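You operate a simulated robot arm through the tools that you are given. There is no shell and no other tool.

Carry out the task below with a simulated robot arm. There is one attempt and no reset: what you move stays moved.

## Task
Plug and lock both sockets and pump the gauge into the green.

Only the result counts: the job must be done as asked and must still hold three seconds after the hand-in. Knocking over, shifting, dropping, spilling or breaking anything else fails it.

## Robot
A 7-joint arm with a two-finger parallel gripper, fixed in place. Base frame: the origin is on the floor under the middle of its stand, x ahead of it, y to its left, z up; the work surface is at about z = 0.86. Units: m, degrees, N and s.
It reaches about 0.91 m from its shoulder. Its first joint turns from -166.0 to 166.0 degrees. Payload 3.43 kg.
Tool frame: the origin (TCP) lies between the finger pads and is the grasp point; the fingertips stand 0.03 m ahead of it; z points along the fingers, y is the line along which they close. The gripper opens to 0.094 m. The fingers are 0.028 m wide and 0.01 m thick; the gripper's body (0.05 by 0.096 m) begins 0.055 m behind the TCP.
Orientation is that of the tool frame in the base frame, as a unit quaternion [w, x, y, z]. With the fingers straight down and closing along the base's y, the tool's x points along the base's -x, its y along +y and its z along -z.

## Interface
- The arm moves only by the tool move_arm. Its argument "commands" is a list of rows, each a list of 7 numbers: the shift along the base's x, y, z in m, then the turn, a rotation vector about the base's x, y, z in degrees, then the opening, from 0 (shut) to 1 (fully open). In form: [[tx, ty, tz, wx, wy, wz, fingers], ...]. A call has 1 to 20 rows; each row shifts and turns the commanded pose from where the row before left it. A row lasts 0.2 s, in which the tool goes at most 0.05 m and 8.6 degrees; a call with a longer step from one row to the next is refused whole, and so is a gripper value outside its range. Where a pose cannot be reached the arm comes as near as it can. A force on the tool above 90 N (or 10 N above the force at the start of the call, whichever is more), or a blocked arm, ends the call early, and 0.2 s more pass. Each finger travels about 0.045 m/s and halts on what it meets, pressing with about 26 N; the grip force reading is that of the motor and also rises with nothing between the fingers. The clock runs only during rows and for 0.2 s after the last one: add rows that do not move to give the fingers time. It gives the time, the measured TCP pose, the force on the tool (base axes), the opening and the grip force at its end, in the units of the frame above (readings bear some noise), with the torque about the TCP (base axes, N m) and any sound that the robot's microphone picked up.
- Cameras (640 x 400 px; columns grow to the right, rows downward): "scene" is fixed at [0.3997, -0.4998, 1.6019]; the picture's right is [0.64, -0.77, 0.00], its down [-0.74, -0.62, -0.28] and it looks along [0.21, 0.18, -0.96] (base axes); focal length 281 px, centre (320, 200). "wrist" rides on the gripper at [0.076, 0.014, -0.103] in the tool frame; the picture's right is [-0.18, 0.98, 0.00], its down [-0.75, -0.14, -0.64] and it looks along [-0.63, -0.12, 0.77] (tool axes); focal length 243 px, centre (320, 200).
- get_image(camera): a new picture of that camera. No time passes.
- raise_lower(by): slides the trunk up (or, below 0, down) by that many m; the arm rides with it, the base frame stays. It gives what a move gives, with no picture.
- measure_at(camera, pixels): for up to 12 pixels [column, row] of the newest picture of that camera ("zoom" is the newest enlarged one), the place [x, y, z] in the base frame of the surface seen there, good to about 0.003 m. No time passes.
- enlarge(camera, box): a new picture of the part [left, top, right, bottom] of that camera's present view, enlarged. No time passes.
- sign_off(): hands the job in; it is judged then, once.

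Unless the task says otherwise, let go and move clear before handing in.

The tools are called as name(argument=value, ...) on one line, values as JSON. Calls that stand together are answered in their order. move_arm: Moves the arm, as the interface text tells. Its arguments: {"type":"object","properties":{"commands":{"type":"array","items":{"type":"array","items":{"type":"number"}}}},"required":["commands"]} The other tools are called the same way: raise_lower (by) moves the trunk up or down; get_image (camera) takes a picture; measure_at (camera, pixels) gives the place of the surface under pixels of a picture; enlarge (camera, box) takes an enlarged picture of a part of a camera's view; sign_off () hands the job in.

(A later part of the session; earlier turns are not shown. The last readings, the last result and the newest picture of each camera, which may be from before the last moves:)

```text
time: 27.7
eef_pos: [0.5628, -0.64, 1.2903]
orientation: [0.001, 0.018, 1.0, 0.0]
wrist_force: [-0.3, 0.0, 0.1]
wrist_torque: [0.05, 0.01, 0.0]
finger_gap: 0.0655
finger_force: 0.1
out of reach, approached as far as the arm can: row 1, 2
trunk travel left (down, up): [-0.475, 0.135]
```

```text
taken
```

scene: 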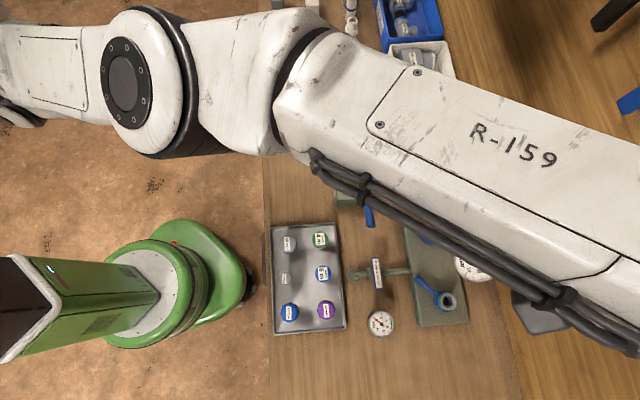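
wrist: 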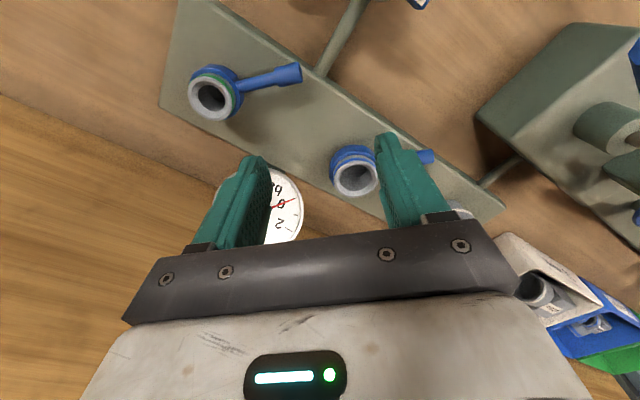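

The elbow bend is now clearly visible (disc at (125, 90)), as it should be at full stretch. I'll try moving inward in small steps now.

move_arm(commands=[[-0.004, 0.01, 0, 0, 0, 0, 0.7], [-0.006, 0.014, 0, 0, 0, 0, 0.7], [-0.006, 0.014, 0, 0, 0, 0, 0.7]])

get_image(camera="scene")

```text
time: 28.5
eef_pos: [0.5451, -0.6012, 1.2857]
orientation: [-0.002, 0.017, 1.0, 0.005]
wrist_force: [0.7, 0.2, 0.4]
wrist_torque: [-0.03, -0.02, 0.01]
finger_gap: 0.066
finger_force: 0.1
trunk travel left (down, up): [-0.475, 0.135]
```

```text
taken
```

scene: 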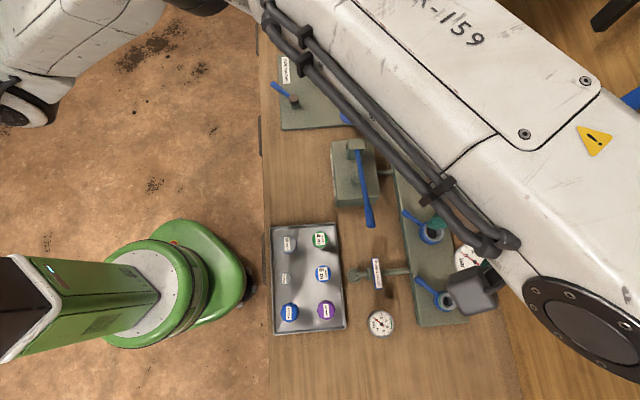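

The elbow now folds the right way and there is no reach flag. I'll lower the trunk 0.1 m to improve horizontal reach near the bench, then turn the hand the other way (+60°), away from the wrist limit.

raise_lower(by=-0.1)

move_arm(commands=[[0, 0, 0, 0, 0, 8, 0.7], [0, 0, 0, 0, 0, 8, 0.7], [0, 0, 0, 0, 0, 8, 0.7], [0, 0, 0, 0, 0, 8, 0.7], [0, 0, 0, 0, 0, 8, 0.7], [0, 0, 0, 0, 0, 8, 0.7], [0, 0, 0, 0, 0, 8, 0.7], [0, 0, 0, 0, 0, 6, 0.7]])

get_image(camera="scene")

```text
time: 29.9
eef_pos: [0.5472, -0.6018, 1.1852]
orientation: [-0.004, 0.018, 1.0, 0.003]
wrist_force: [0.0, -0.2, -0.5]
wrist_torque: [0.02, 0.03, 0.0]
finger_gap: 0.0659
finger_force: 0.1
trunk travel left (down, up): [-0.375, 0.235]
```

```text
time: 31.6
eef_pos: [0.547, -0.6003, 1.1895]
orientation: [0.0, -0.501, 0.866, 0.0]
wrist_force: [1.0, -0.3, -0.4]
wrist_torque: [-0.03, 0.02, -0.02]
finger_gap: 0.0659
finger_force: 0.0
trunk travel left (down, up): [-0.375, 0.235]
```

```text
taken
```

scene: 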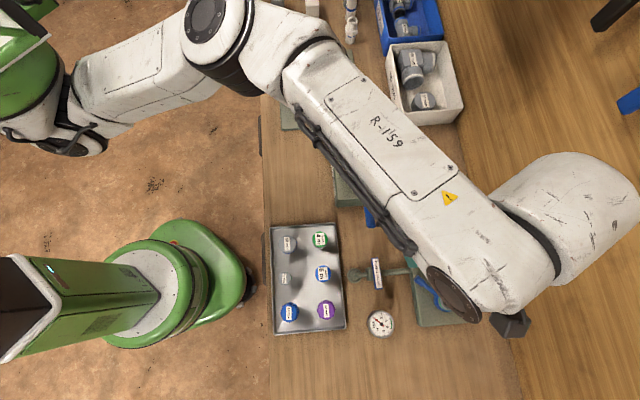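

Yaw +60° is fine. I'll approach a point above socket A at z ≈ 1.06 in moderate steps, checking for any reach flag.

move_arm(commands=[[0.0, 0.0, -0.04, 0, 0, 0, 0.7], [0.0, 0.0, -0.04, 0, 0, 0, 0.7], [0.02, -0.006, -0.025, 0, 0, 0, 0.7], [0.02, -0.006, -0.025, 0, 0, 0, 0.7], [0.02, -0.006, 0, 0, 0, 0, 0.7], [0.02, -0.006, 0, 0, 0, 0, 0.7], [0.02, -0.006, 0, 0, 0, 0, 0.7]])

get_image(camera="scene")

```text
time: 33.2
eef_pos: [0.6473, -0.6324, 1.0581]
orientation: [-0.001, -0.499, 0.866, 0.001]
wrist_force: [-0.9, -0.1, 0.5]
wrist_torque: [0.0, 0.02, -0.03]
finger_gap: 0.0658
finger_force: 0.1
trunk travel left (down, up): [-0.375, 0.235]
```

```text
taken
```

scene: 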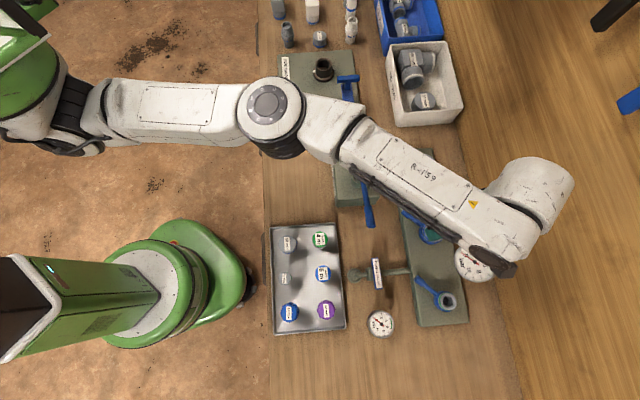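

No flags yet at (0.647, −0.632, 1.058). I'll take the last small steps to A's centre.

move_arm(commands=[[0.008, -0.001, 0, 0, 0, 0, 0.7], [0.009, -0.001, 0, 0, 0, 0, 0.7], [0, 0, -0.025, 0, 0, 0, 0.7], [0, 0, 0, 0, 0, 0, 0.7]])

get_image(camera="scene")

get_image(camera="wrist")

```text
time: 34.2
eef_pos: [0.6544, -0.6335, 1.0329]
orientation: [-0.001, -0.5, 0.866, 0.001]
wrist_force: [0.1, 0.2, 0.5]
wrist_torque: [0.03, 0.0, -0.02]
finger_gap: 0.0659
finger_force: 0.1
out of reach, approached as far as the arm can: row 2
trunk travel left (down, up): [-0.375, 0.235]
```

```text
taken
```

scene: 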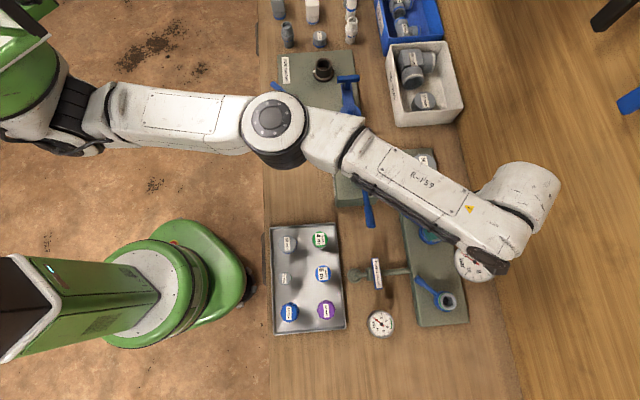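

```text
taken
```

wrist: 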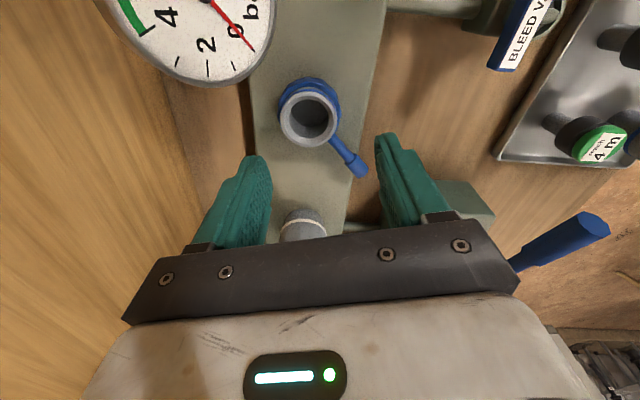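

Row 2 was flagged about 1 cm short of A, so with a vertical hand this spot is right at the limit. Tilting the hand so the fingers lean outward would give margin. First I'll retract inward and up in small steps.

move_arm(commands=[[-0.012, 0.005, 0.01, 0, 0, 0, 0.7], [-0.02, 0.005, 0.02, 0, 0, 0, 0.7], [-0.02, 0.005, 0.02, 0, 0, 0, 0.7], [-0.02, 0.005, 0.02, 0, 0, 0, 0.7]])

```text
time: 35.2
eef_pos: [0.5845, -0.6141, 1.1067]
orientation: [0.001, -0.5, 0.866, 0.001]
wrist_force: [-0.1, -0.2, 0.0]
wrist_torque: [-0.02, 0.03, 0.06]
finger_gap: 0.066
finger_force: 0.0
trunk travel left (down, up): [-0.375, 0.235]
```

The elbow is on the good side. I'll rise, travel in to above the 32 mm plug, and begin turning the yaw back toward −54° on the way.

move_arm(commands=[[0, 0, 0.045, 0, 0, 0, 0.7], [-0.0208, 0.0281, 0, 0, 0, -8, 0.7], [-0.0208, 0.0281, 0, 0, 0, -8, 0.7], [-0.0208, 0.0281, 0, 0, 0, -8, 0.7], [-0.0208, 0.0281, 0, 0, 0, -8, 0.7], [-0.0208, 0.0281, 0, 0, 0, -8, 0.7], [-0.0208, 0.0281, 0, 0, 0, -8, 0.7], [-0.0208, 0.0281, 0, 0, 0, -8, 0.7], [-0.0208, 0.0281, 0, 0, 0, -8, 0.7], [0, 0, 0, 0, 0, 0, 0.7]])

get_image(camera="scene")

get_image(camera="wrist")

```text
time: 37.5
eef_pos: [0.4124, -0.3879, 1.1526]
orientation: [0.0, 0.036, 0.999, 0.001]
wrist_force: [0.6, -0.3, -0.3]
wrist_torque: [0.0, 0.01, -0.04]
finger_gap: 0.0656
finger_force: 0.0
trunk travel left (down, up): [-0.375, 0.235]
```

```text
taken
```

scene: 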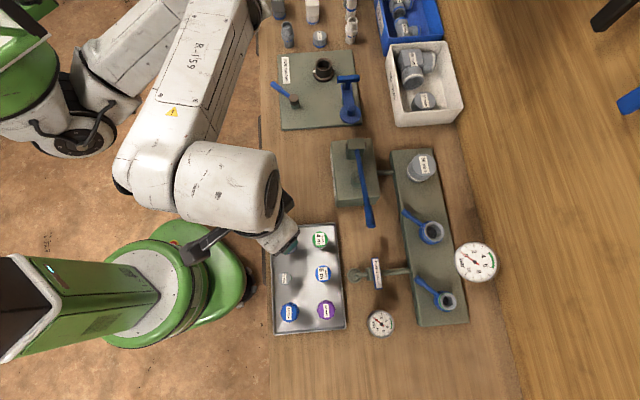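

```text
taken
```

wrist: 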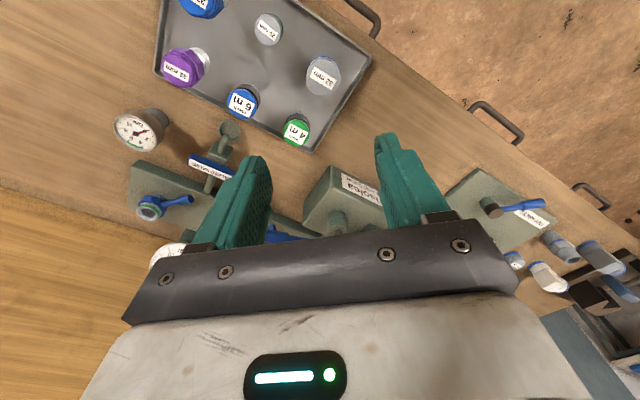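

Above the tray at (0.412, −0.388, 1.153) with yaw ≈ −4°, no flags. I'll turn 50° more and then tilt the fingers outward about 15°.

move_arm(commands=[[0, 0, 0, 0, 0, -8.3, 0.7], [0, 0, 0, 0, 0, -8.3, 0.7], [0, 0, 0, 0, 0, -8.3, 0.7], [0, 0, 0, 0, 0, -8.3, 0.7], [0, 0, 0, 0, 0, -8.3, 0.7], [0, 0, 0, 0, 0, -8.3, 0.7], [0, 0, 0, -6.1, -4.4, 0, 0.7], [0, 0, 0, -6.1, -4.4, 0, 0.7], [0, 0, 0, 0, 0, 0, 0.7]])

get_image(camera="wrist")

```text
time: 39.5
eef_pos: [0.4151, -0.3879, 1.1518]
orientation: [0.117, 0.448, 0.884, -0.059]
wrist_force: [0.1, 0.3, -0.2]
wrist_torque: [0.0, -0.02, 0.0]
finger_gap: 0.066
finger_force: 0.1
trunk travel left (down, up): [-0.375, 0.235]
```

```text
taken
```

wrist: 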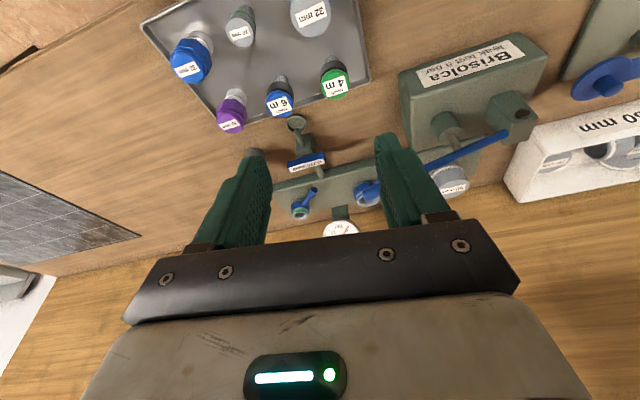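

No flags; hand yawed and tilted. I'll descend to about 8 cm above the plug to measure it precisely (and read the pump label).

enlarge(camera="wrist", box=[390, 30, 550, 150])

move_arm(commands=[[0.001, 0, -0.04, 0, 0, 0, 0.7], [0.001, 0, -0.04, 0, 0, 0, 0.7], [0.001, -0.001, -0.04, 0, 0, 0, 0.7], [0, 0, -0.03, 0, 0, 0, 0.7], [0, 0, 0, 0, 0, 0, 0.7]])

get_image(camera="wrist")

```text
3.33 times, centred on (470, 90) of wrist
```

zoom: 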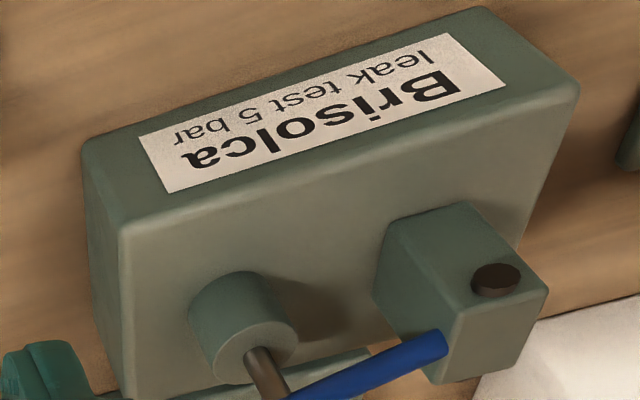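

```text
time: 40.6
eef_pos: [0.4151, -0.387, 1.0002]
orientation: [0.116, 0.448, 0.884, -0.059]
wrist_force: [0.0, -0.8, -0.5]
wrist_torque: [-0.01, -0.02, 0.02]
finger_gap: 0.0654
finger_force: 0.0
trunk travel left (down, up): [-0.375, 0.235]
```

```text
taken
```

wrist: 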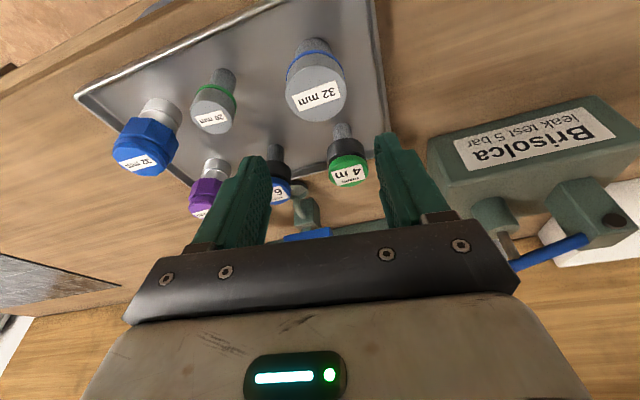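

The 32 mm plug is in view at around (317, 95). I'll enlarge it and measure its top rim, ring and neck.

enlarge(camera="wrist", box=[265, 30, 365, 130])

measure_at(camera="wrist", pixels=[[289, 98], [343, 95], [316, 80], [317, 116], [296, 84], [338, 82], [298, 113], [338, 110], [288, 72], [316, 60], [316, 45], [322, 94]])

measure_at(camera="wrist", pixels=[[196, 118], [232, 117], [214, 106], [214, 130], [200, 126], [228, 126], [194, 100], [218, 90], [219, 77], [208, 77], [300, 140], [250, 90]])

```text
4.00 times, centred on (315, 80) of wrist
```

zoom: 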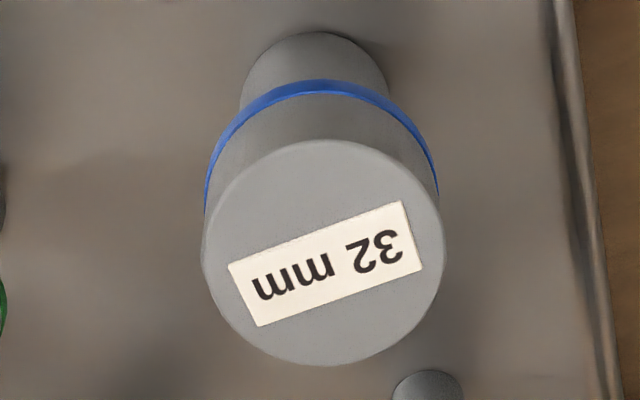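

```text
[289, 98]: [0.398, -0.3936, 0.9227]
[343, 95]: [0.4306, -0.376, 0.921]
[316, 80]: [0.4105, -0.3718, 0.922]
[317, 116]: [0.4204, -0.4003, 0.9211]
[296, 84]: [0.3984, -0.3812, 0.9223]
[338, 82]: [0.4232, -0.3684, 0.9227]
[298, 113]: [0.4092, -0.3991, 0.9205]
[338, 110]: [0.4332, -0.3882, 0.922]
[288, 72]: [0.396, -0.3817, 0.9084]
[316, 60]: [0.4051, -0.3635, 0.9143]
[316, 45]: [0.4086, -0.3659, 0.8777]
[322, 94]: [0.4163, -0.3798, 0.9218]
```

```text
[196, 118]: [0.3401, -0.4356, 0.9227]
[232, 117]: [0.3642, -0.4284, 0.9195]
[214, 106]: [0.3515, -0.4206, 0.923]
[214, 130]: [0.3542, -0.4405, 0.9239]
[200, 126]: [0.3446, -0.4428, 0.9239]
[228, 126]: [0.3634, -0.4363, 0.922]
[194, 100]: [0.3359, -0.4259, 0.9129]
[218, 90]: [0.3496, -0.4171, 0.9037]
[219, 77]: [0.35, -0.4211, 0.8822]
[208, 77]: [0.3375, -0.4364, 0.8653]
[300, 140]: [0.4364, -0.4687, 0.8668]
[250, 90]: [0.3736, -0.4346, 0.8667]
```

measure_at(camera="zoom", pixels=[[320, 40], [320, 55], [320, 70], [320, 78], [320, 84], [320, 92], [320, 100], [320, 115], [320, 130], [320, 150], [215, 180], [430, 160]])

```text
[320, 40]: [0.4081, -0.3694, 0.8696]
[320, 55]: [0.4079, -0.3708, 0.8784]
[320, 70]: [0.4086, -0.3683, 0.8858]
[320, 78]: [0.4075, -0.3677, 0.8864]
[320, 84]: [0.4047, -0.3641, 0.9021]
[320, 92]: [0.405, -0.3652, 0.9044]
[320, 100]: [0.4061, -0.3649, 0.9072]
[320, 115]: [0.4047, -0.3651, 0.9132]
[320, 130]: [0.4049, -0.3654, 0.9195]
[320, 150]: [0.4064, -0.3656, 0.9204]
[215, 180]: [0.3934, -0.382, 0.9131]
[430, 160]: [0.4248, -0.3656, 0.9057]
```

Plug 32: top centre (0.4154, −0.3848, 0.922), cap bottom z ≈ 0.900, cap Ø ≈ 0.046, neck below. I'll grip only the cap, keeping the fingertips above its lower edge (TCP ≈ (0.4117, −0.3798, 0.935)).

move_arm(commands=[[-0.0034, 0.0072, 0, 0, 0, 0, 0.7], [0, 0, -0.03, 0, 0, 0, 0.7], [0, 0, -0.02, 0, 0, 0, 0.7], [0, 0, -0.0145, 0, 0, 0, 0.7], [0, 0, 0, 0, 0, 0, 0.7]])

get_image(camera="wrist")

```text
time: 41.9
eef_pos: [0.4152, -0.382, 0.9352]
orientation: [0.116, 0.449, 0.884, -0.059]
wrist_force: [-0.6, -0.6, -1.4]
wrist_torque: [0.02, -0.03, 0.01]
finger_gap: 0.0657
finger_force: 0.2
trunk travel left (down, up): [-0.375, 0.235]
```

```text
taken
```

wrist: 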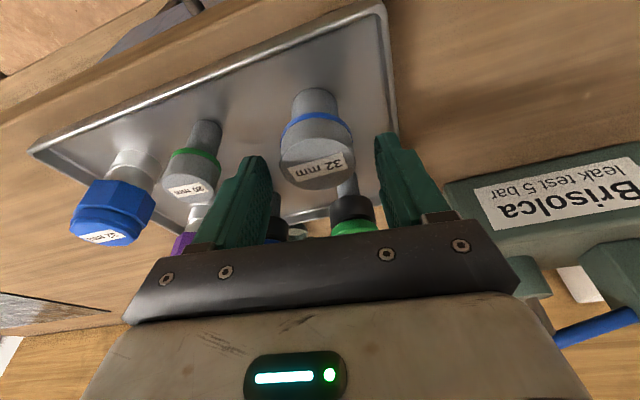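

The TCP reads (0.4152, −0.382, 0.935), a few mm off target, so I'll correct that and then close on the cap.

move_arm(commands=[[-0.0035, 0.0022, 0, 0, 0, 0, 0.7], [0, 0, 0, 0, 0, 0, 0.7], [0, 0, 0, 0, 0, 0, 0.55], [0, 0, 0, 0, 0, 0, 0.3], [0, 0, 0, 0, 0, 0, 0.3], [0, 0, 0, 0, 0, 0, 0.3]])

get_image(camera="wrist")

```text
time: 43.2
eef_pos: [0.4116, -0.3799, 0.9356]
orientation: [0.117, 0.449, 0.884, -0.059]
wrist_force: [1.0, -0.2, -0.4]
wrist_torque: [0.02, 0.0, 0.02]
finger_gap: 0.0429
finger_force: 26.0
trunk travel left (down, up): [-0.375, 0.235]
```

```text
taken
```

wrist: 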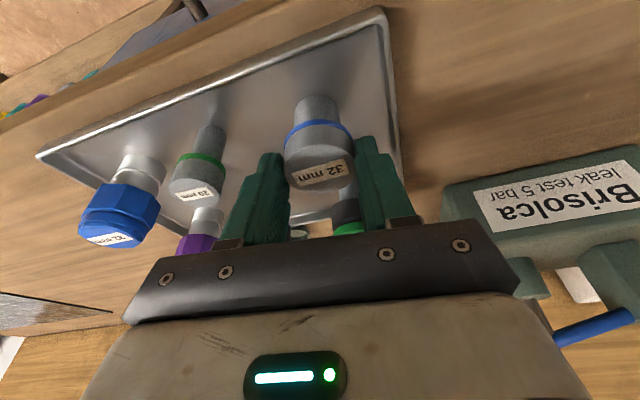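

The grip closed at 0.043 m with 26 N on the cap. I'll lift straight up and check.

move_arm(commands=[[0, 0, 0.02, 0, 0, 0, 0.3], [0, 0, 0.04, 0, 0, 0, 0.3], [0, 0, 0.045, 0, 0, 0, 0.3], [0, 0, 0.045, 0, 0, 0, 0.3], [0, 0, 0.045, 0, 0, 0, 0.3], [0, 0, 0.0, 0, 0, 0, 0.3]])

get_image(camera="wrist")

get_image(camera="scene")

```text
time: 44.6
eef_pos: [0.4121, -0.379, 1.1286]
orientation: [0.116, 0.448, 0.884, -0.059]
wrist_force: [-0.4, 0.2, 0.5]
wrist_torque: [0.02, -0.02, -0.03]
finger_gap: 0.028
finger_force: 0.1
trunk travel left (down, up): [-0.375, 0.235]
```

```text
taken
```

wrist: 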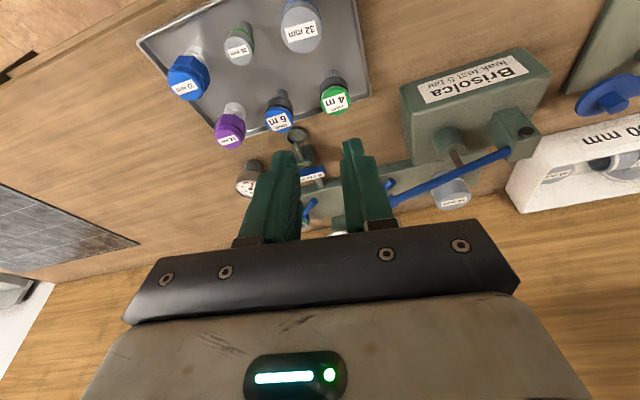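

```text
taken
```

scene: 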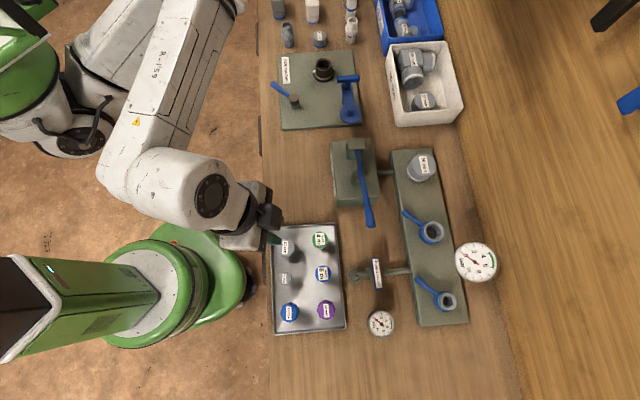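

The plug slipped out and is still standing in the tray (wrist pixel (300, 25)), with the gap shut to 0.028. The fingertip grip was too shallow, so I'll reopen, re-measure, and grip deeper.

move_arm(commands=[[0.001, -0.002, -0.03, 0, 0, 0, 0.7], [0, 0, -0.04, 0, 0, 0, 0.7], [0, 0, -0.04, 0, 0, 0, 0.7], [0, 0, -0.02, 0, 0, 0, 0.7], [0, 0, 0, 0, 0, 0, 0.7]])

enlarge(camera="wrist", box=[265, 30, 365, 130])

get_image(camera="wrist")

```text
time: 45.9
eef_pos: [0.4101, -0.38, 0.9972]
orientation: [0.117, 0.449, 0.884, -0.059]
wrist_force: [1.0, -0.4, 0.4]
wrist_torque: [-0.01, 0.03, -0.01]
finger_gap: 0.0658
finger_force: 0.1
trunk travel left (down, up): [-0.375, 0.235]
```

```text
4.00 times, centred on (315, 80) of wrist
```

zoom: 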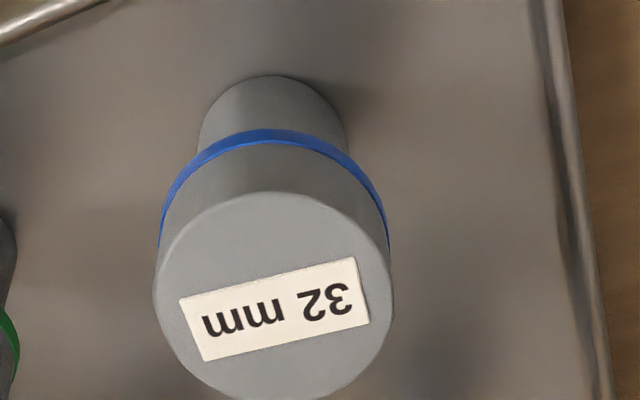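

```text
taken
```

wrist: 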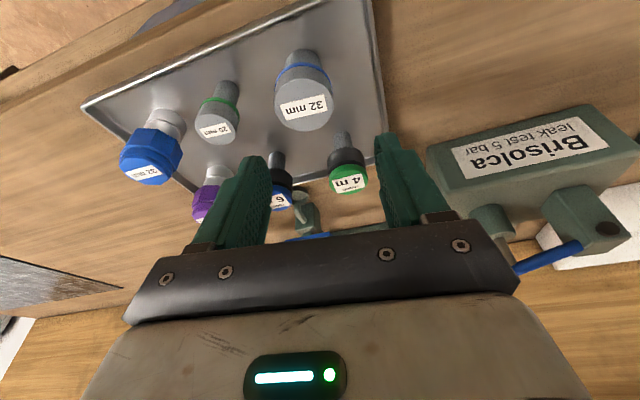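

measure_at(camera="wrist", pixels=[[277, 104], [331, 104], [304, 82], [304, 127], [285, 88], [323, 88], [285, 121], [323, 121], [345, 175], [353, 140]])

```text
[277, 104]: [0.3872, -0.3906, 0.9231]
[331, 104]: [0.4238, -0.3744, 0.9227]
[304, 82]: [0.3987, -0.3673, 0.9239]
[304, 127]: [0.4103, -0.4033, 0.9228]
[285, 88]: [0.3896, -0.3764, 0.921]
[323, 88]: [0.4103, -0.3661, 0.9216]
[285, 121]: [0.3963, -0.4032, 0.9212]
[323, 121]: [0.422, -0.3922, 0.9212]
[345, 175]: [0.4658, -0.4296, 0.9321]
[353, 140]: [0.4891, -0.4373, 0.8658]
```

The plug has shifted ~1 cm and now stands at (0.4048, −0.3842). I'll centre on it and grip deeper, with TCP at z ≈ 0.920.

move_arm(commands=[[-0.0067, -0.0023, 0, 0, 0, 0, 0.7], [0, 0, -0.03, 0, 0, 0, 0.7], [0, 0, -0.025, 0, 0, 0, 0.7], [0, 0, 0, 0, 0, 0, 0.7]])

enlarge(camera="wrist", box=[240, 70, 400, 220])

```text
time: 46.9
eef_pos: [0.4066, -0.383, 0.9433]
orientation: [0.117, 0.448, 0.884, -0.059]
wrist_force: [0.3, 0.0, 0.1]
wrist_torque: [0.0, -0.01, 0.02]
finger_gap: 0.066
finger_force: 0.0
trunk travel left (down, up): [-0.375, 0.235]
```

```text
2.67 times, centred on (320, 145) of wrist
```

zoom: 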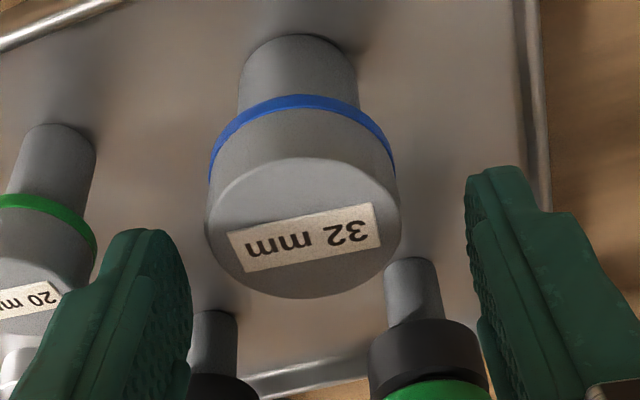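

The projected positions agree with the measurements once perspective is allowed for, so a small lateral correction remains. I'll correct, go down to z = 0.920, and check before closing.

move_arm(commands=[[-0.0032, 0.0007, 0, 0, 0, 0, 0.7], [0, 0, -0.012, 0, 0, 0, 0.7], [0, 0, -0.0115, 0, 0, 0, 0.7], [0, 0, 0, 0, 0, 0, 0.7]])

enlarge(camera="wrist", box=[240, 70, 400, 220])

```text
time: 47.9
eef_pos: [0.4001, -0.3854, 0.9203]
orientation: [0.116, 0.449, 0.884, -0.059]
wrist_force: [0.2, -0.9, 0.8]
wrist_torque: [0.01, 0.02, 0.04]
finger_gap: 0.0658
finger_force: 0.0
trunk travel left (down, up): [-0.375, 0.235]
```

```text
2.67 times, centred on (320, 145) of wrist
```

zoom: 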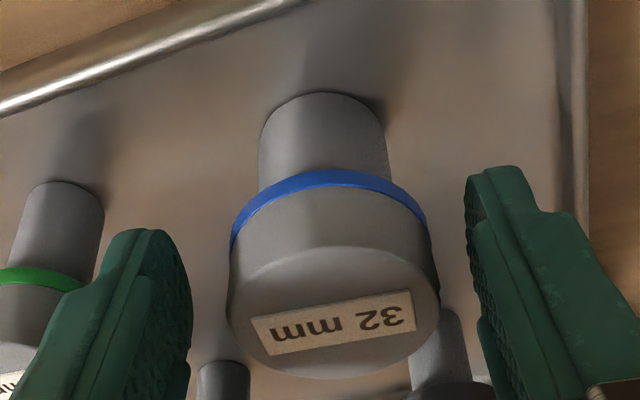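

move_arm(commands=[[0, 0, 0, 0, 0, 0, 0.7], [0, 0, 0, 0, 0, 0, 0.7]])

move_arm(commands=[[0.002, 0.0025, 0, 0, 0, 0, 0.7], [0, 0, 0, 0, 0, 0, 0.7]])

enlarge(camera="wrist", box=[240, 70, 400, 220])

```text
time: 48.5
eef_pos: [0.4028, -0.3835, 0.9214]
orientation: [0.117, 0.448, 0.884, -0.059]
wrist_force: [0.4, -0.3, -0.2]
wrist_torque: [-0.02, -0.02, 0.02]
finger_gap: 0.0659
finger_force: 0.0
trunk travel left (down, up): [-0.375, 0.235]
```

```text
time: 49.0
eef_pos: [0.4037, -0.3828, 0.9222]
orientation: [0.117, 0.448, 0.884, -0.06]
wrist_force: [0.3, 0.3, -0.2]
wrist_torque: [-0.03, -0.01, -0.02]
finger_gap: 0.0661
finger_force: 0.0
trunk travel left (down, up): [-0.375, 0.235]
```

```text
2.67 times, centred on (320, 145) of wrist
```

zoom: 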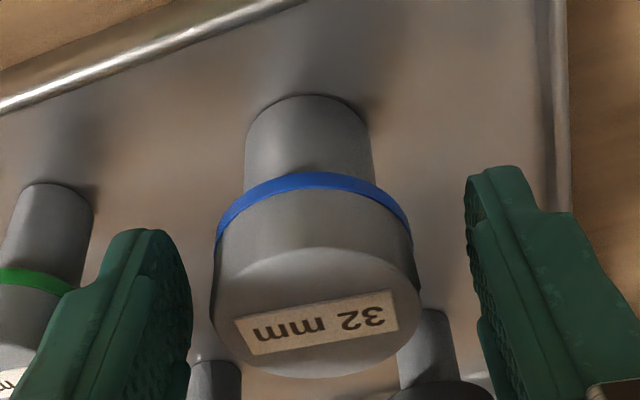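

The cap is centred between the fingers now (zoom column 317, row 313, where the TCP projects). I'll close the gripper and look before lifting.

move_arm(commands=[[0, 0, 0, 0, 0, 0, 0.5], [0, 0, 0, 0, 0, 0, 0.3], [0, 0, 0, 0, 0, 0, 0.1], [0, 0, 0, 0, 0, 0, 0.0], [0, 0, 0, 0, 0, 0, 0.0]])

enlarge(camera="wrist", box=[240, 70, 400, 220])

```text
time: 50.2
eef_pos: [0.4048, -0.3817, 0.9226]
orientation: [0.116, 0.448, 0.884, -0.059]
wrist_force: [0.5, 0.1, 5.4]
wrist_torque: [-0.09, -0.04, 0.07]
finger_gap: 0.0427
finger_force: 26.0
trunk travel left (down, up): [-0.375, 0.235]
```

```text
2.67 times, centred on (320, 145) of wrist
```

zoom: 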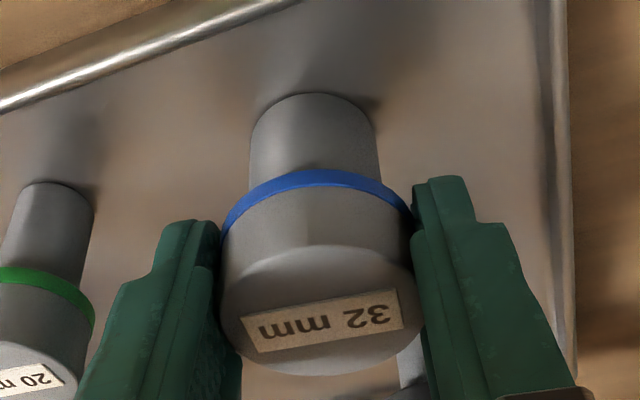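

The cap is gripped (gap 0.0427, 26 N) with the pads well over it. I'll lift slowly and check it is coming along.

move_arm(commands=[[0, 0, 0.006, 0, 0, 0, 0.0], [0, 0, 0.008, 0, 0, 0, 0.0], [0, 0, 0.01, 0, 0, 0, 0.0], [0, 0, 0.01, 0, 0, 0, 0.0]])

enlarge(camera="wrist", box=[240, 70, 400, 220])

```text
time: 51.2
eef_pos: [0.4045, -0.3798, 0.9564]
orientation: [0.117, 0.448, 0.884, -0.059]
wrist_force: [-0.1, -0.3, 0.2]
wrist_torque: [0.02, 0.01, 0.01]
finger_gap: 0.0423
finger_force: 26.1
trunk travel left (down, up): [-0.375, 0.235]
```

```text
2.67 times, centred on (320, 145) of wrist
```

zoom: 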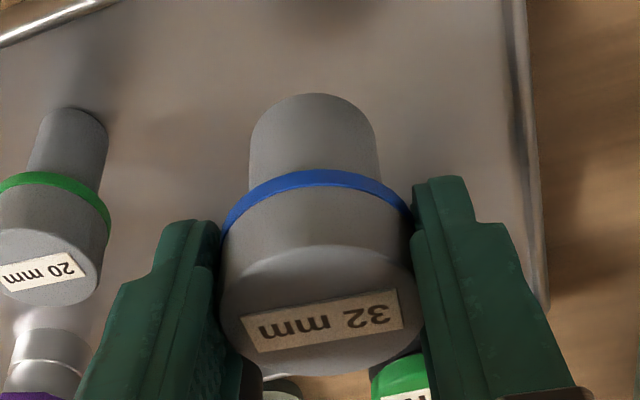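

The plug rises firmly with the hand. I'll lift to travel height, then move toward socket A, above the pump handle.

move_arm(commands=[[0, 0, 0.03, 0, 0, 0, 0.0], [0, 0, 0.04, 0, 0, 0, 0.0], [0, 0, 0.04, 0, 0, 0, 0.0], [0, 0, 0.04, 0, 0, 0, 0.0], [0, 0, 0.04, 0, 0, 0, 0.0], [0, 0, 0.03, 0, 0, 0, 0.0], [0.02, -0.02, 0, 0, 0, 0, 0.0], [0.03, -0.029, 0, 0, 0, 0, 0.0], [0.03, -0.029, 0, 0, 0, 0, 0.0], [0.03, -0.029, 0, 0, 0, 0, 0.0], [0.03, -0.029, 0, 0, 0, 0, 0.0]])

get_image(camera="scene")

```text
time: 53.6
eef_pos: [0.5438, -0.5173, 1.1771]
orientation: [0.117, 0.449, 0.884, -0.06]
wrist_force: [-0.4, 0.0, -0.7]
wrist_torque: [0.03, 0.0, 0.01]
finger_gap: 0.0426
finger_force: 26.1
trunk travel left (down, up): [-0.375, 0.235]
```

```text
taken
```

scene: 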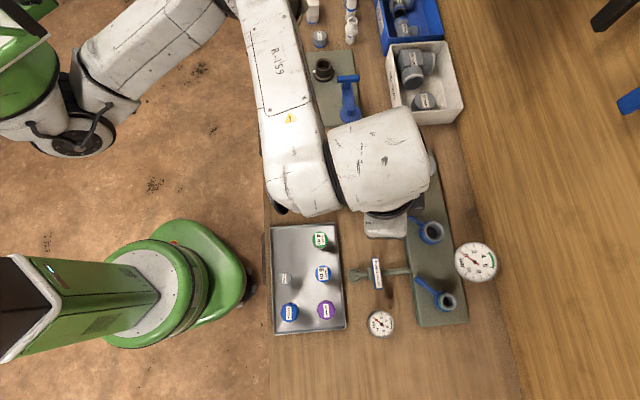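

The plug is held and the arm is fine. Continuing to just short of socket A at the same height.

move_arm(commands=[[0.028, -0.027, 0, 0, 0, 0, 0.0], [0.028, -0.027, 0, 0, 0, 0, 0.0], [0.028, -0.027, 0, 0, 0, 0, 0.0], [0.028, -0.027, -0.02, 0, 0, 0, 0.0], [0, 0, -0.03, 0, 0, 0, 0.0], [0, 0, 0, 0, 0, 0, 0.0]])

get_image(camera="wrist")

get_image(camera="scene")

```text
time: 55.0
eef_pos: [0.658, -0.6219, 1.1214]
orientation: [0.117, 0.448, 0.884, -0.06]
wrist_force: [0.1, 0.0, -0.2]
wrist_torque: [0.02, 0.04, 0.03]
finger_gap: 0.0426
finger_force: 26.2
trunk travel left (down, up): [-0.375, 0.235]
```

```text
taken
```

wrist: 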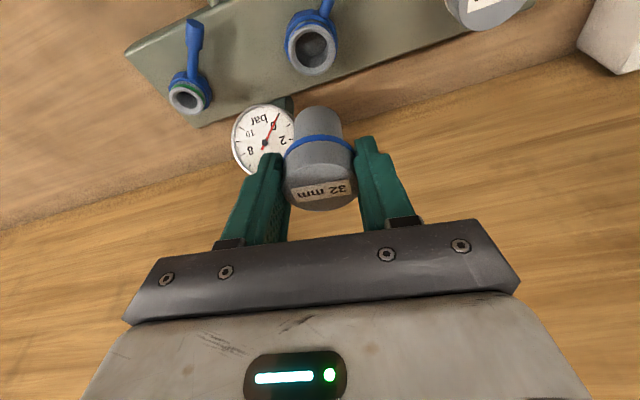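

```text
taken
```

scene: 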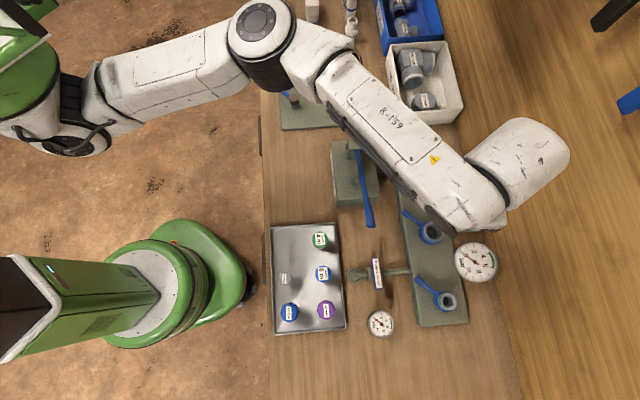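

There is plenty of elbow bend left. I'll measure the held plug's cap and neck end to know its axis relative to the TCP, and check that it is upright.

enlarge(camera="wrist", box=[240, 80, 400, 220])

measure_at(camera="zoom", pixels=[[230, 300], [415, 285], [322, 255], [322, 370], [320, 205], [320, 190], [320, 160], [320, 130], [320, 110], [270, 140], [370, 135], [260, 120]])

```text
2.86 times, centred on (320, 150) of wrist
```

zoom: 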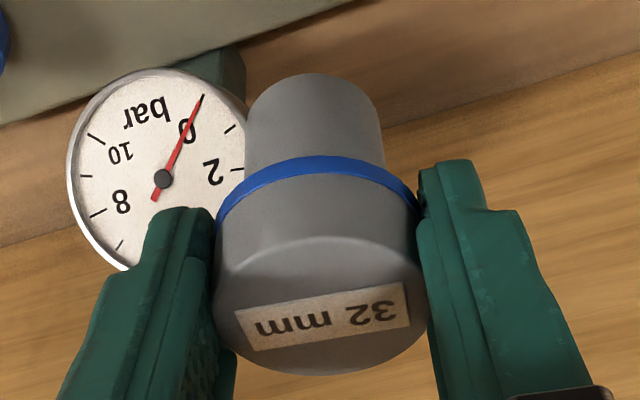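

```text
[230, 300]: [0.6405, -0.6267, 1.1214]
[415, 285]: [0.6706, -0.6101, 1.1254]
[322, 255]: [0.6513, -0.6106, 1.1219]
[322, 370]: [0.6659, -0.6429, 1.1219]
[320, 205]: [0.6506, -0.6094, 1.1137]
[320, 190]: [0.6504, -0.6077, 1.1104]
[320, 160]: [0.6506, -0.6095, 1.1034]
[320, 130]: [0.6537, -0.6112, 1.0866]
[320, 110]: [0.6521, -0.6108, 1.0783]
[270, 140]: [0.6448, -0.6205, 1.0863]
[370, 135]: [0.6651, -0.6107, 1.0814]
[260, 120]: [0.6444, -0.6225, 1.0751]
```

The silhouette shows the plug axis coincident with the TCP axis (within ~1 mm) and upright. I'll align above socket A with the neck end about 3 cm over the rim.

move_arm(commands=[[0.006, -0.012, 0, 0, 0, 0, 0.0], [0, 0, -0.035, 0, 0, 0, 0.0], [0, 0, -0.035, 0, 0, 0, 0.0], [0, 0, -0.031, 0, 0, 0, 0.0], [0, 0, 0, 0, 0, 0, 0.0], [0, 0, 0, 0, 0, 0, 0.0]])

get_image(camera="wrist")

enlarge(camera="wrist", box=[240, 60, 400, 220])

```text
time: 56.5
eef_pos: [0.6614, -0.6357, 1.0244]
orientation: [0.117, 0.449, 0.884, -0.059]
wrist_force: [-0.1, 0.8, -1.2]
wrist_torque: [0.0, 0.0, 0.02]
finger_gap: 0.0426
finger_force: 25.6
trunk travel left (down, up): [-0.375, 0.235]
```

```text
taken
```

wrist: 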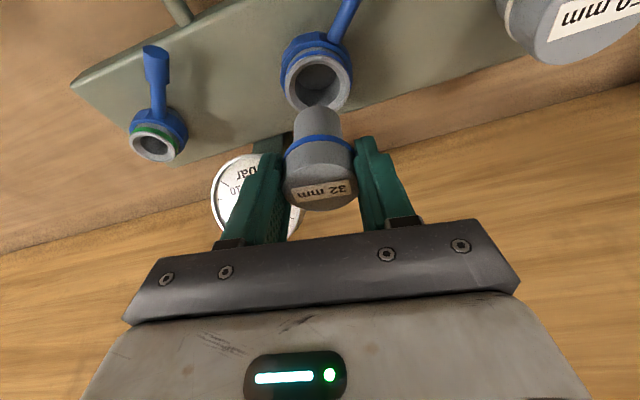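

```text
2.50 times, centred on (320, 140) of wrist
```

zoom: 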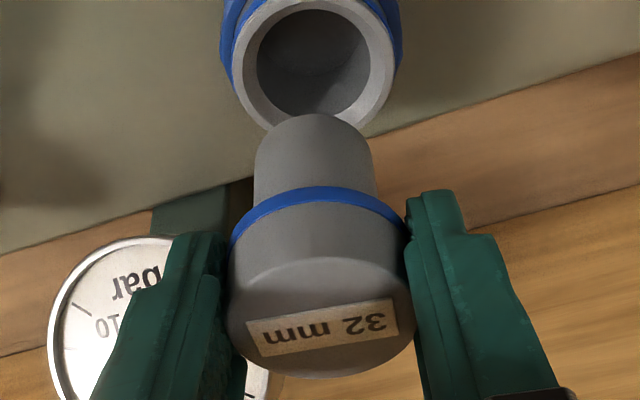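

I'll measure the rim of socket A and the neck end in this same picture, to get their relative offset directly.

enlarge(camera="wrist", box=[260, 20, 380, 130])

measure_at(camera="zoom", pixels=[[205, 180], [395, 180], [300, 125], [225, 230], [385, 230], [230, 140], [375, 140], [260, 290], [360, 285], [310, 290], [310, 330], [310, 370]])

```text
3.64 times, centred on (320, 75) of wrist
```

zoom: 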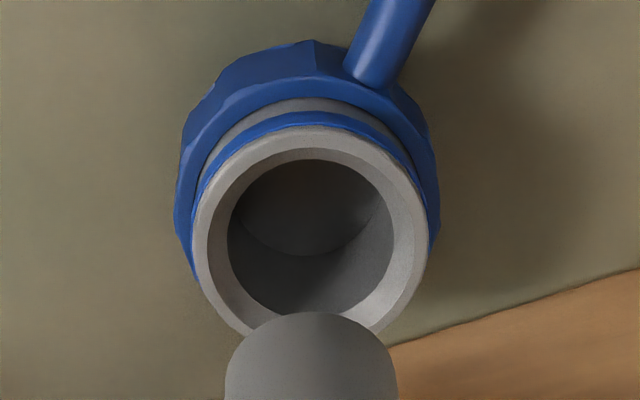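

```text
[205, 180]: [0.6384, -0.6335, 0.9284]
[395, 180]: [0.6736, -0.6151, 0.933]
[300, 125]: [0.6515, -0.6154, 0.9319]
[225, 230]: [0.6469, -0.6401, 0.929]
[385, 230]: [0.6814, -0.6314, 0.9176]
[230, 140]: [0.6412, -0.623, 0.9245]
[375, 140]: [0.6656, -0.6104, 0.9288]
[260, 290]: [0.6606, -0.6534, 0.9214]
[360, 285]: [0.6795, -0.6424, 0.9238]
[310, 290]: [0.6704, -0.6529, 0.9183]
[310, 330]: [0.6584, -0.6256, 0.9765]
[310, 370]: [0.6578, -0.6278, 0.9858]
```

The relative geometry in the picture shows the neck axis about 6.5 mm too far outward and ~1.4 mm off along the closing axis. I'll shift by (−0.0027, +0.006), go down to 1 cm above the rim, and re-check.

move_arm(commands=[[-0.0027, 0.006, 0, 0, 0, 0, 0.0], [0, 0, -0.012, 0, 0, 0, 0.0], [0, 0, -0.012, 0, 0, 0, 0.0], [0, 0, 0, 0, 0, 0, 0.0], [0, 0, 0, 0, 0, 0, 0.0]])

enlarge(camera="wrist", box=[260, 40, 380, 150])

get_image(camera="scene")

```text
time: 57.6
eef_pos: [0.6594, -0.6304, 1.002]
orientation: [0.117, 0.448, 0.884, -0.059]
wrist_force: [1.2, -0.4, -1.2]
wrist_torque: [-0.02, 0.04, -0.03]
finger_gap: 0.0424
finger_force: 26.0
trunk travel left (down, up): [-0.375, 0.235]
```

```text
3.64 times, centred on (320, 95) of wrist
```

zoom: 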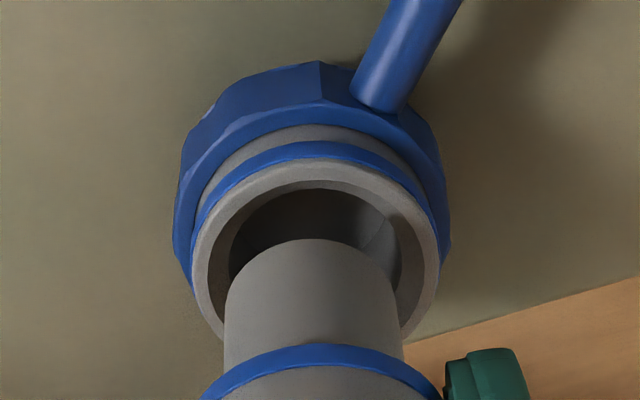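

```text
taken
```

scene: 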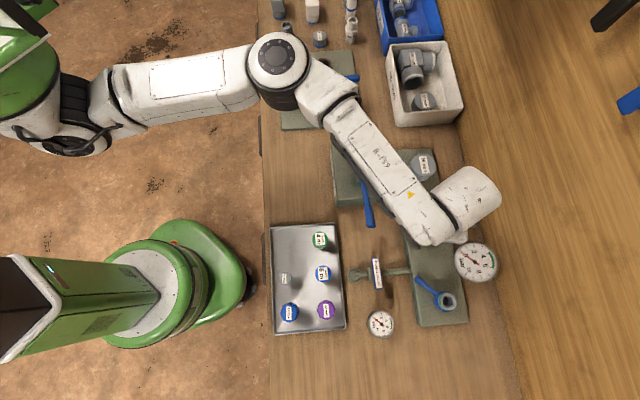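

Now the socket is ~1.9 mm outward and ~1 mm along the closing axis from the neck axis. I'll make that final correction and begin lowering the neck into the bore in small steps.

move_arm(commands=[[0.0019, -0.0009, 0, 0, 0, 0, 0.0], [0, 0, -0.006, 0, 0, 0, 0.0], [0, 0, -0.006, 0, 0, 0, 0.0], [0, 0, -0.004, 0, 0, 0, 0.0], [0, 0, 0, 0, 0, 0, 0.0]])

enlarge(camera="wrist", box=[260, 40, 380, 150])

```text
time: 58.9
eef_pos: [0.663, -0.632, 0.9865]
orientation: [0.116, 0.448, 0.884, -0.059]
wrist_force: [0.6, -0.1, -0.1]
wrist_torque: [-0.01, 0.02, 0.0]
finger_gap: 0.0422
finger_force: 26.3
trunk travel left (down, up): [-0.375, 0.235]
```

```text
3.64 times, centred on (320, 95) of wrist
```

zoom: 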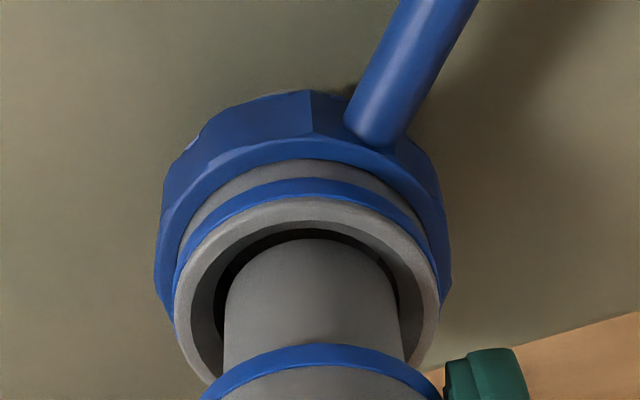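

The neck end sits centred in the bore, with an even dark gap around it (zoom (225–400, 238)). I'll lower further in small steps.

move_arm(commands=[[0, 0, -0.004, 0, 0, 0, 0.0], [0, 0, -0.004, 0, 0, 0, 0.0], [0, 0, -0.004, 0, 0, 0, 0.0], [0, 0, 0, 0, 0, 0, 0.0]])

enlarge(camera="wrist", box=[240, 60, 400, 220])

```text
time: 59.9
eef_pos: [0.6616, -0.6316, 0.9734]
orientation: [0.116, 0.448, 0.884, -0.059]
wrist_force: [0.4, -0.5, 0.5]
wrist_torque: [-0.02, 0.02, 0.01]
finger_gap: 0.0424
finger_force: 25.6
trunk travel left (down, up): [-0.375, 0.235]
```

```text
2.50 times, centred on (320, 140) of wrist
```

zoom: 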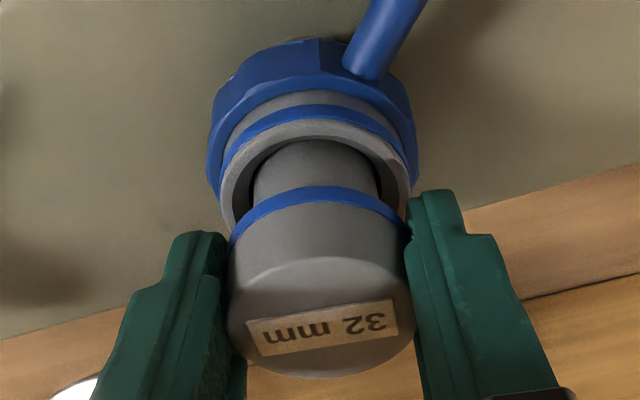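

The neck is going in with no side force (z ≈ 0.973). I'll lower 5 mm more, stopping before the fingertips meet the rim.

move_arm(commands=[[0, 0, -0.003, 0, 0, 0, 0.0], [0, 0, -0.002, 0, 0, 0, 0.0], [0, 0, 0, 0, 0, 0, 0.0]])

enlarge(camera="wrist", box=[240, 60, 400, 220])

```text
time: 60.6
eef_pos: [0.6625, -0.6327, 0.9682]
orientation: [0.117, 0.448, 0.884, -0.06]
wrist_force: [0.3, 0.4, 0.3]
wrist_torque: [0.0, 0.02, -0.03]
finger_gap: 0.0424
finger_force: 26.9
trunk travel left (down, up): [-0.375, 0.235]
```

```text
2.50 times, centred on (320, 140) of wrist
```

zoom: 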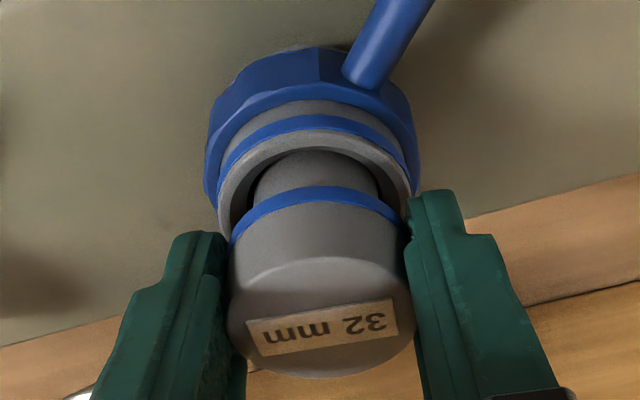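

Still no resistance. I'll open the fingers so the plug drops into its guide, then raise the hand a little and look.

move_arm(commands=[[0, 0, 0, 0, 0, 0, 0.55], [0, 0, 0, 0, 0, 0, 0.62], [0, 0, 0, 0, 0, 0, 0.62], [0, 0, 0.02, 0, 0, 0, 0.62], [0, 0, 0.03, 0, 0, 0, 0.62], [0, 0, 0, 0, 0, 0, 0.62]])

enlarge(camera="wrist", box=[220, 40, 420, 200])

```text
time: 62.0
eef_pos: [0.6617, -0.6317, 1.0173]
orientation: [0.117, 0.448, 0.884, -0.059]
wrist_force: [0.7, -0.3, -0.3]
wrist_torque: [0.07, 0.02, 0.02]
finger_gap: 0.0583
finger_force: 0.1
trunk travel left (down, up): [-0.375, 0.235]
```

```text
2.50 times, centred on (320, 120) of wrist
```

zoom: 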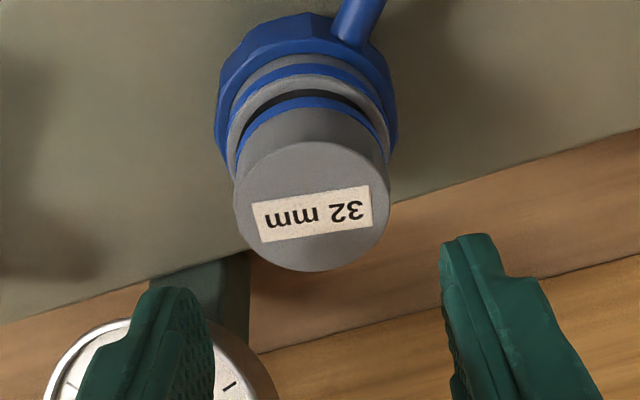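

The plug dropped nearly all the way in. I'll measure the cap's top and the remaining gap.

measure_at(camera="zoom", pixels=[[315, 160], [315, 255], [250, 205], [375, 195], [260, 180], [365, 175], [315, 125], [315, 105], [310, 92], [310, 80], [245, 130], [385, 130]])

```text
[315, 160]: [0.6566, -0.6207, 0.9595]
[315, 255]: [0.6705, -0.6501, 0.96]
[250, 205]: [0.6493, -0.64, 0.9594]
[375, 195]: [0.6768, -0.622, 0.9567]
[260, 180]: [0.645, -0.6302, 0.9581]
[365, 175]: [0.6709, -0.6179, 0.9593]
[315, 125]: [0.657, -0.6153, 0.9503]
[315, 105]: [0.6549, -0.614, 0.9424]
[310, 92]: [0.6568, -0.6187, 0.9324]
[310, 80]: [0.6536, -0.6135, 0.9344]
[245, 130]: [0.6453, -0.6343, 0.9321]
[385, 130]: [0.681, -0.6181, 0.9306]
```

The cap top is level at z ≈ 0.959, so roughly 4 mm of insertion remains. I'll close the fingers and press down on the middle of the cap in small steps, watching the force.

move_arm(commands=[[0.0025, -0.0035, 0, 0, 0, 0, 0.3], [0.0025, -0.0035, 0, 0, 0, 0, 0.0], [0, 0, -0.01, 0, 0, 0, 0.0], [0, 0, -0.01, 0, 0, 0, 0.0], [0, 0, -0.004, 0, 0, 0, 0.0], [0, 0, -0.003, 0, 0, 0, 0.0], [0, 0, 0, 0, 0, 0, 0.0]])

enlarge(camera="wrist", box=[220, 60, 420, 220])

```text
time: 63.6
eef_pos: [0.6661, -0.6397, 0.991]
orientation: [0.116, 0.448, 0.884, -0.059]
wrist_force: [0.4, 1.1, 0.8]
wrist_torque: [-0.01, 0.03, -0.01]
finger_gap: 0.0002
finger_force: 26.2
trunk travel left (down, up): [-0.375, 0.235]
```

```text
2.50 times, centred on (320, 140) of wrist
```

zoom: 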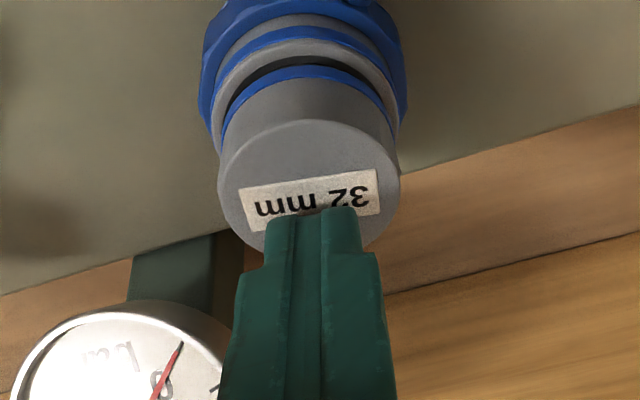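

The fingertips touch outward of the cap's centre (zoom (310, 215) against the centre at (308, 185)). I'll shift inward about 7 mm, then press.

move_arm(commands=[[0, 0, 0.004, 0, 0, 0, 0.0], [-0.0041, 0.0057, 0, 0, 0, 0, 0.0], [0, 0, -0.004, 0, 0, 0, 0.0], [0, 0, -0.002, 0, 0, 0, 0.0], [0, 0, 0, 0, 0, 0, 0.0]])

enlarge(camera="wrist", box=[220, 60, 420, 220])

```text
time: 64.8
eef_pos: [0.6627, -0.6322, 0.9906]
orientation: [0.117, 0.448, 0.884, -0.06]
wrist_force: [-0.5, 0.0, 4.0]
wrist_torque: [0.04, 0.06, -0.01]
finger_gap: 0.0
finger_force: 26.1
trunk travel left (down, up): [-0.375, 0.235]
```

```text
2.50 times, centred on (320, 140) of wrist
```

zoom: 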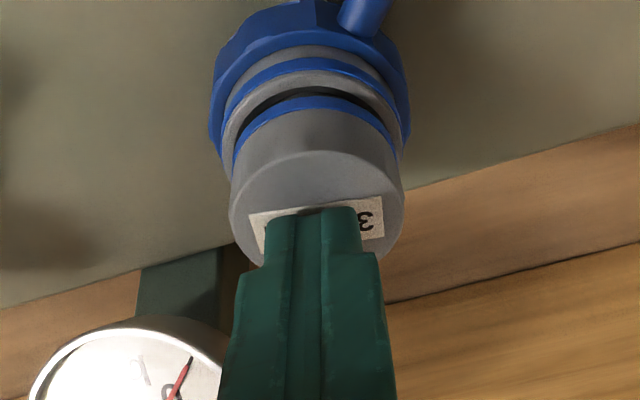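

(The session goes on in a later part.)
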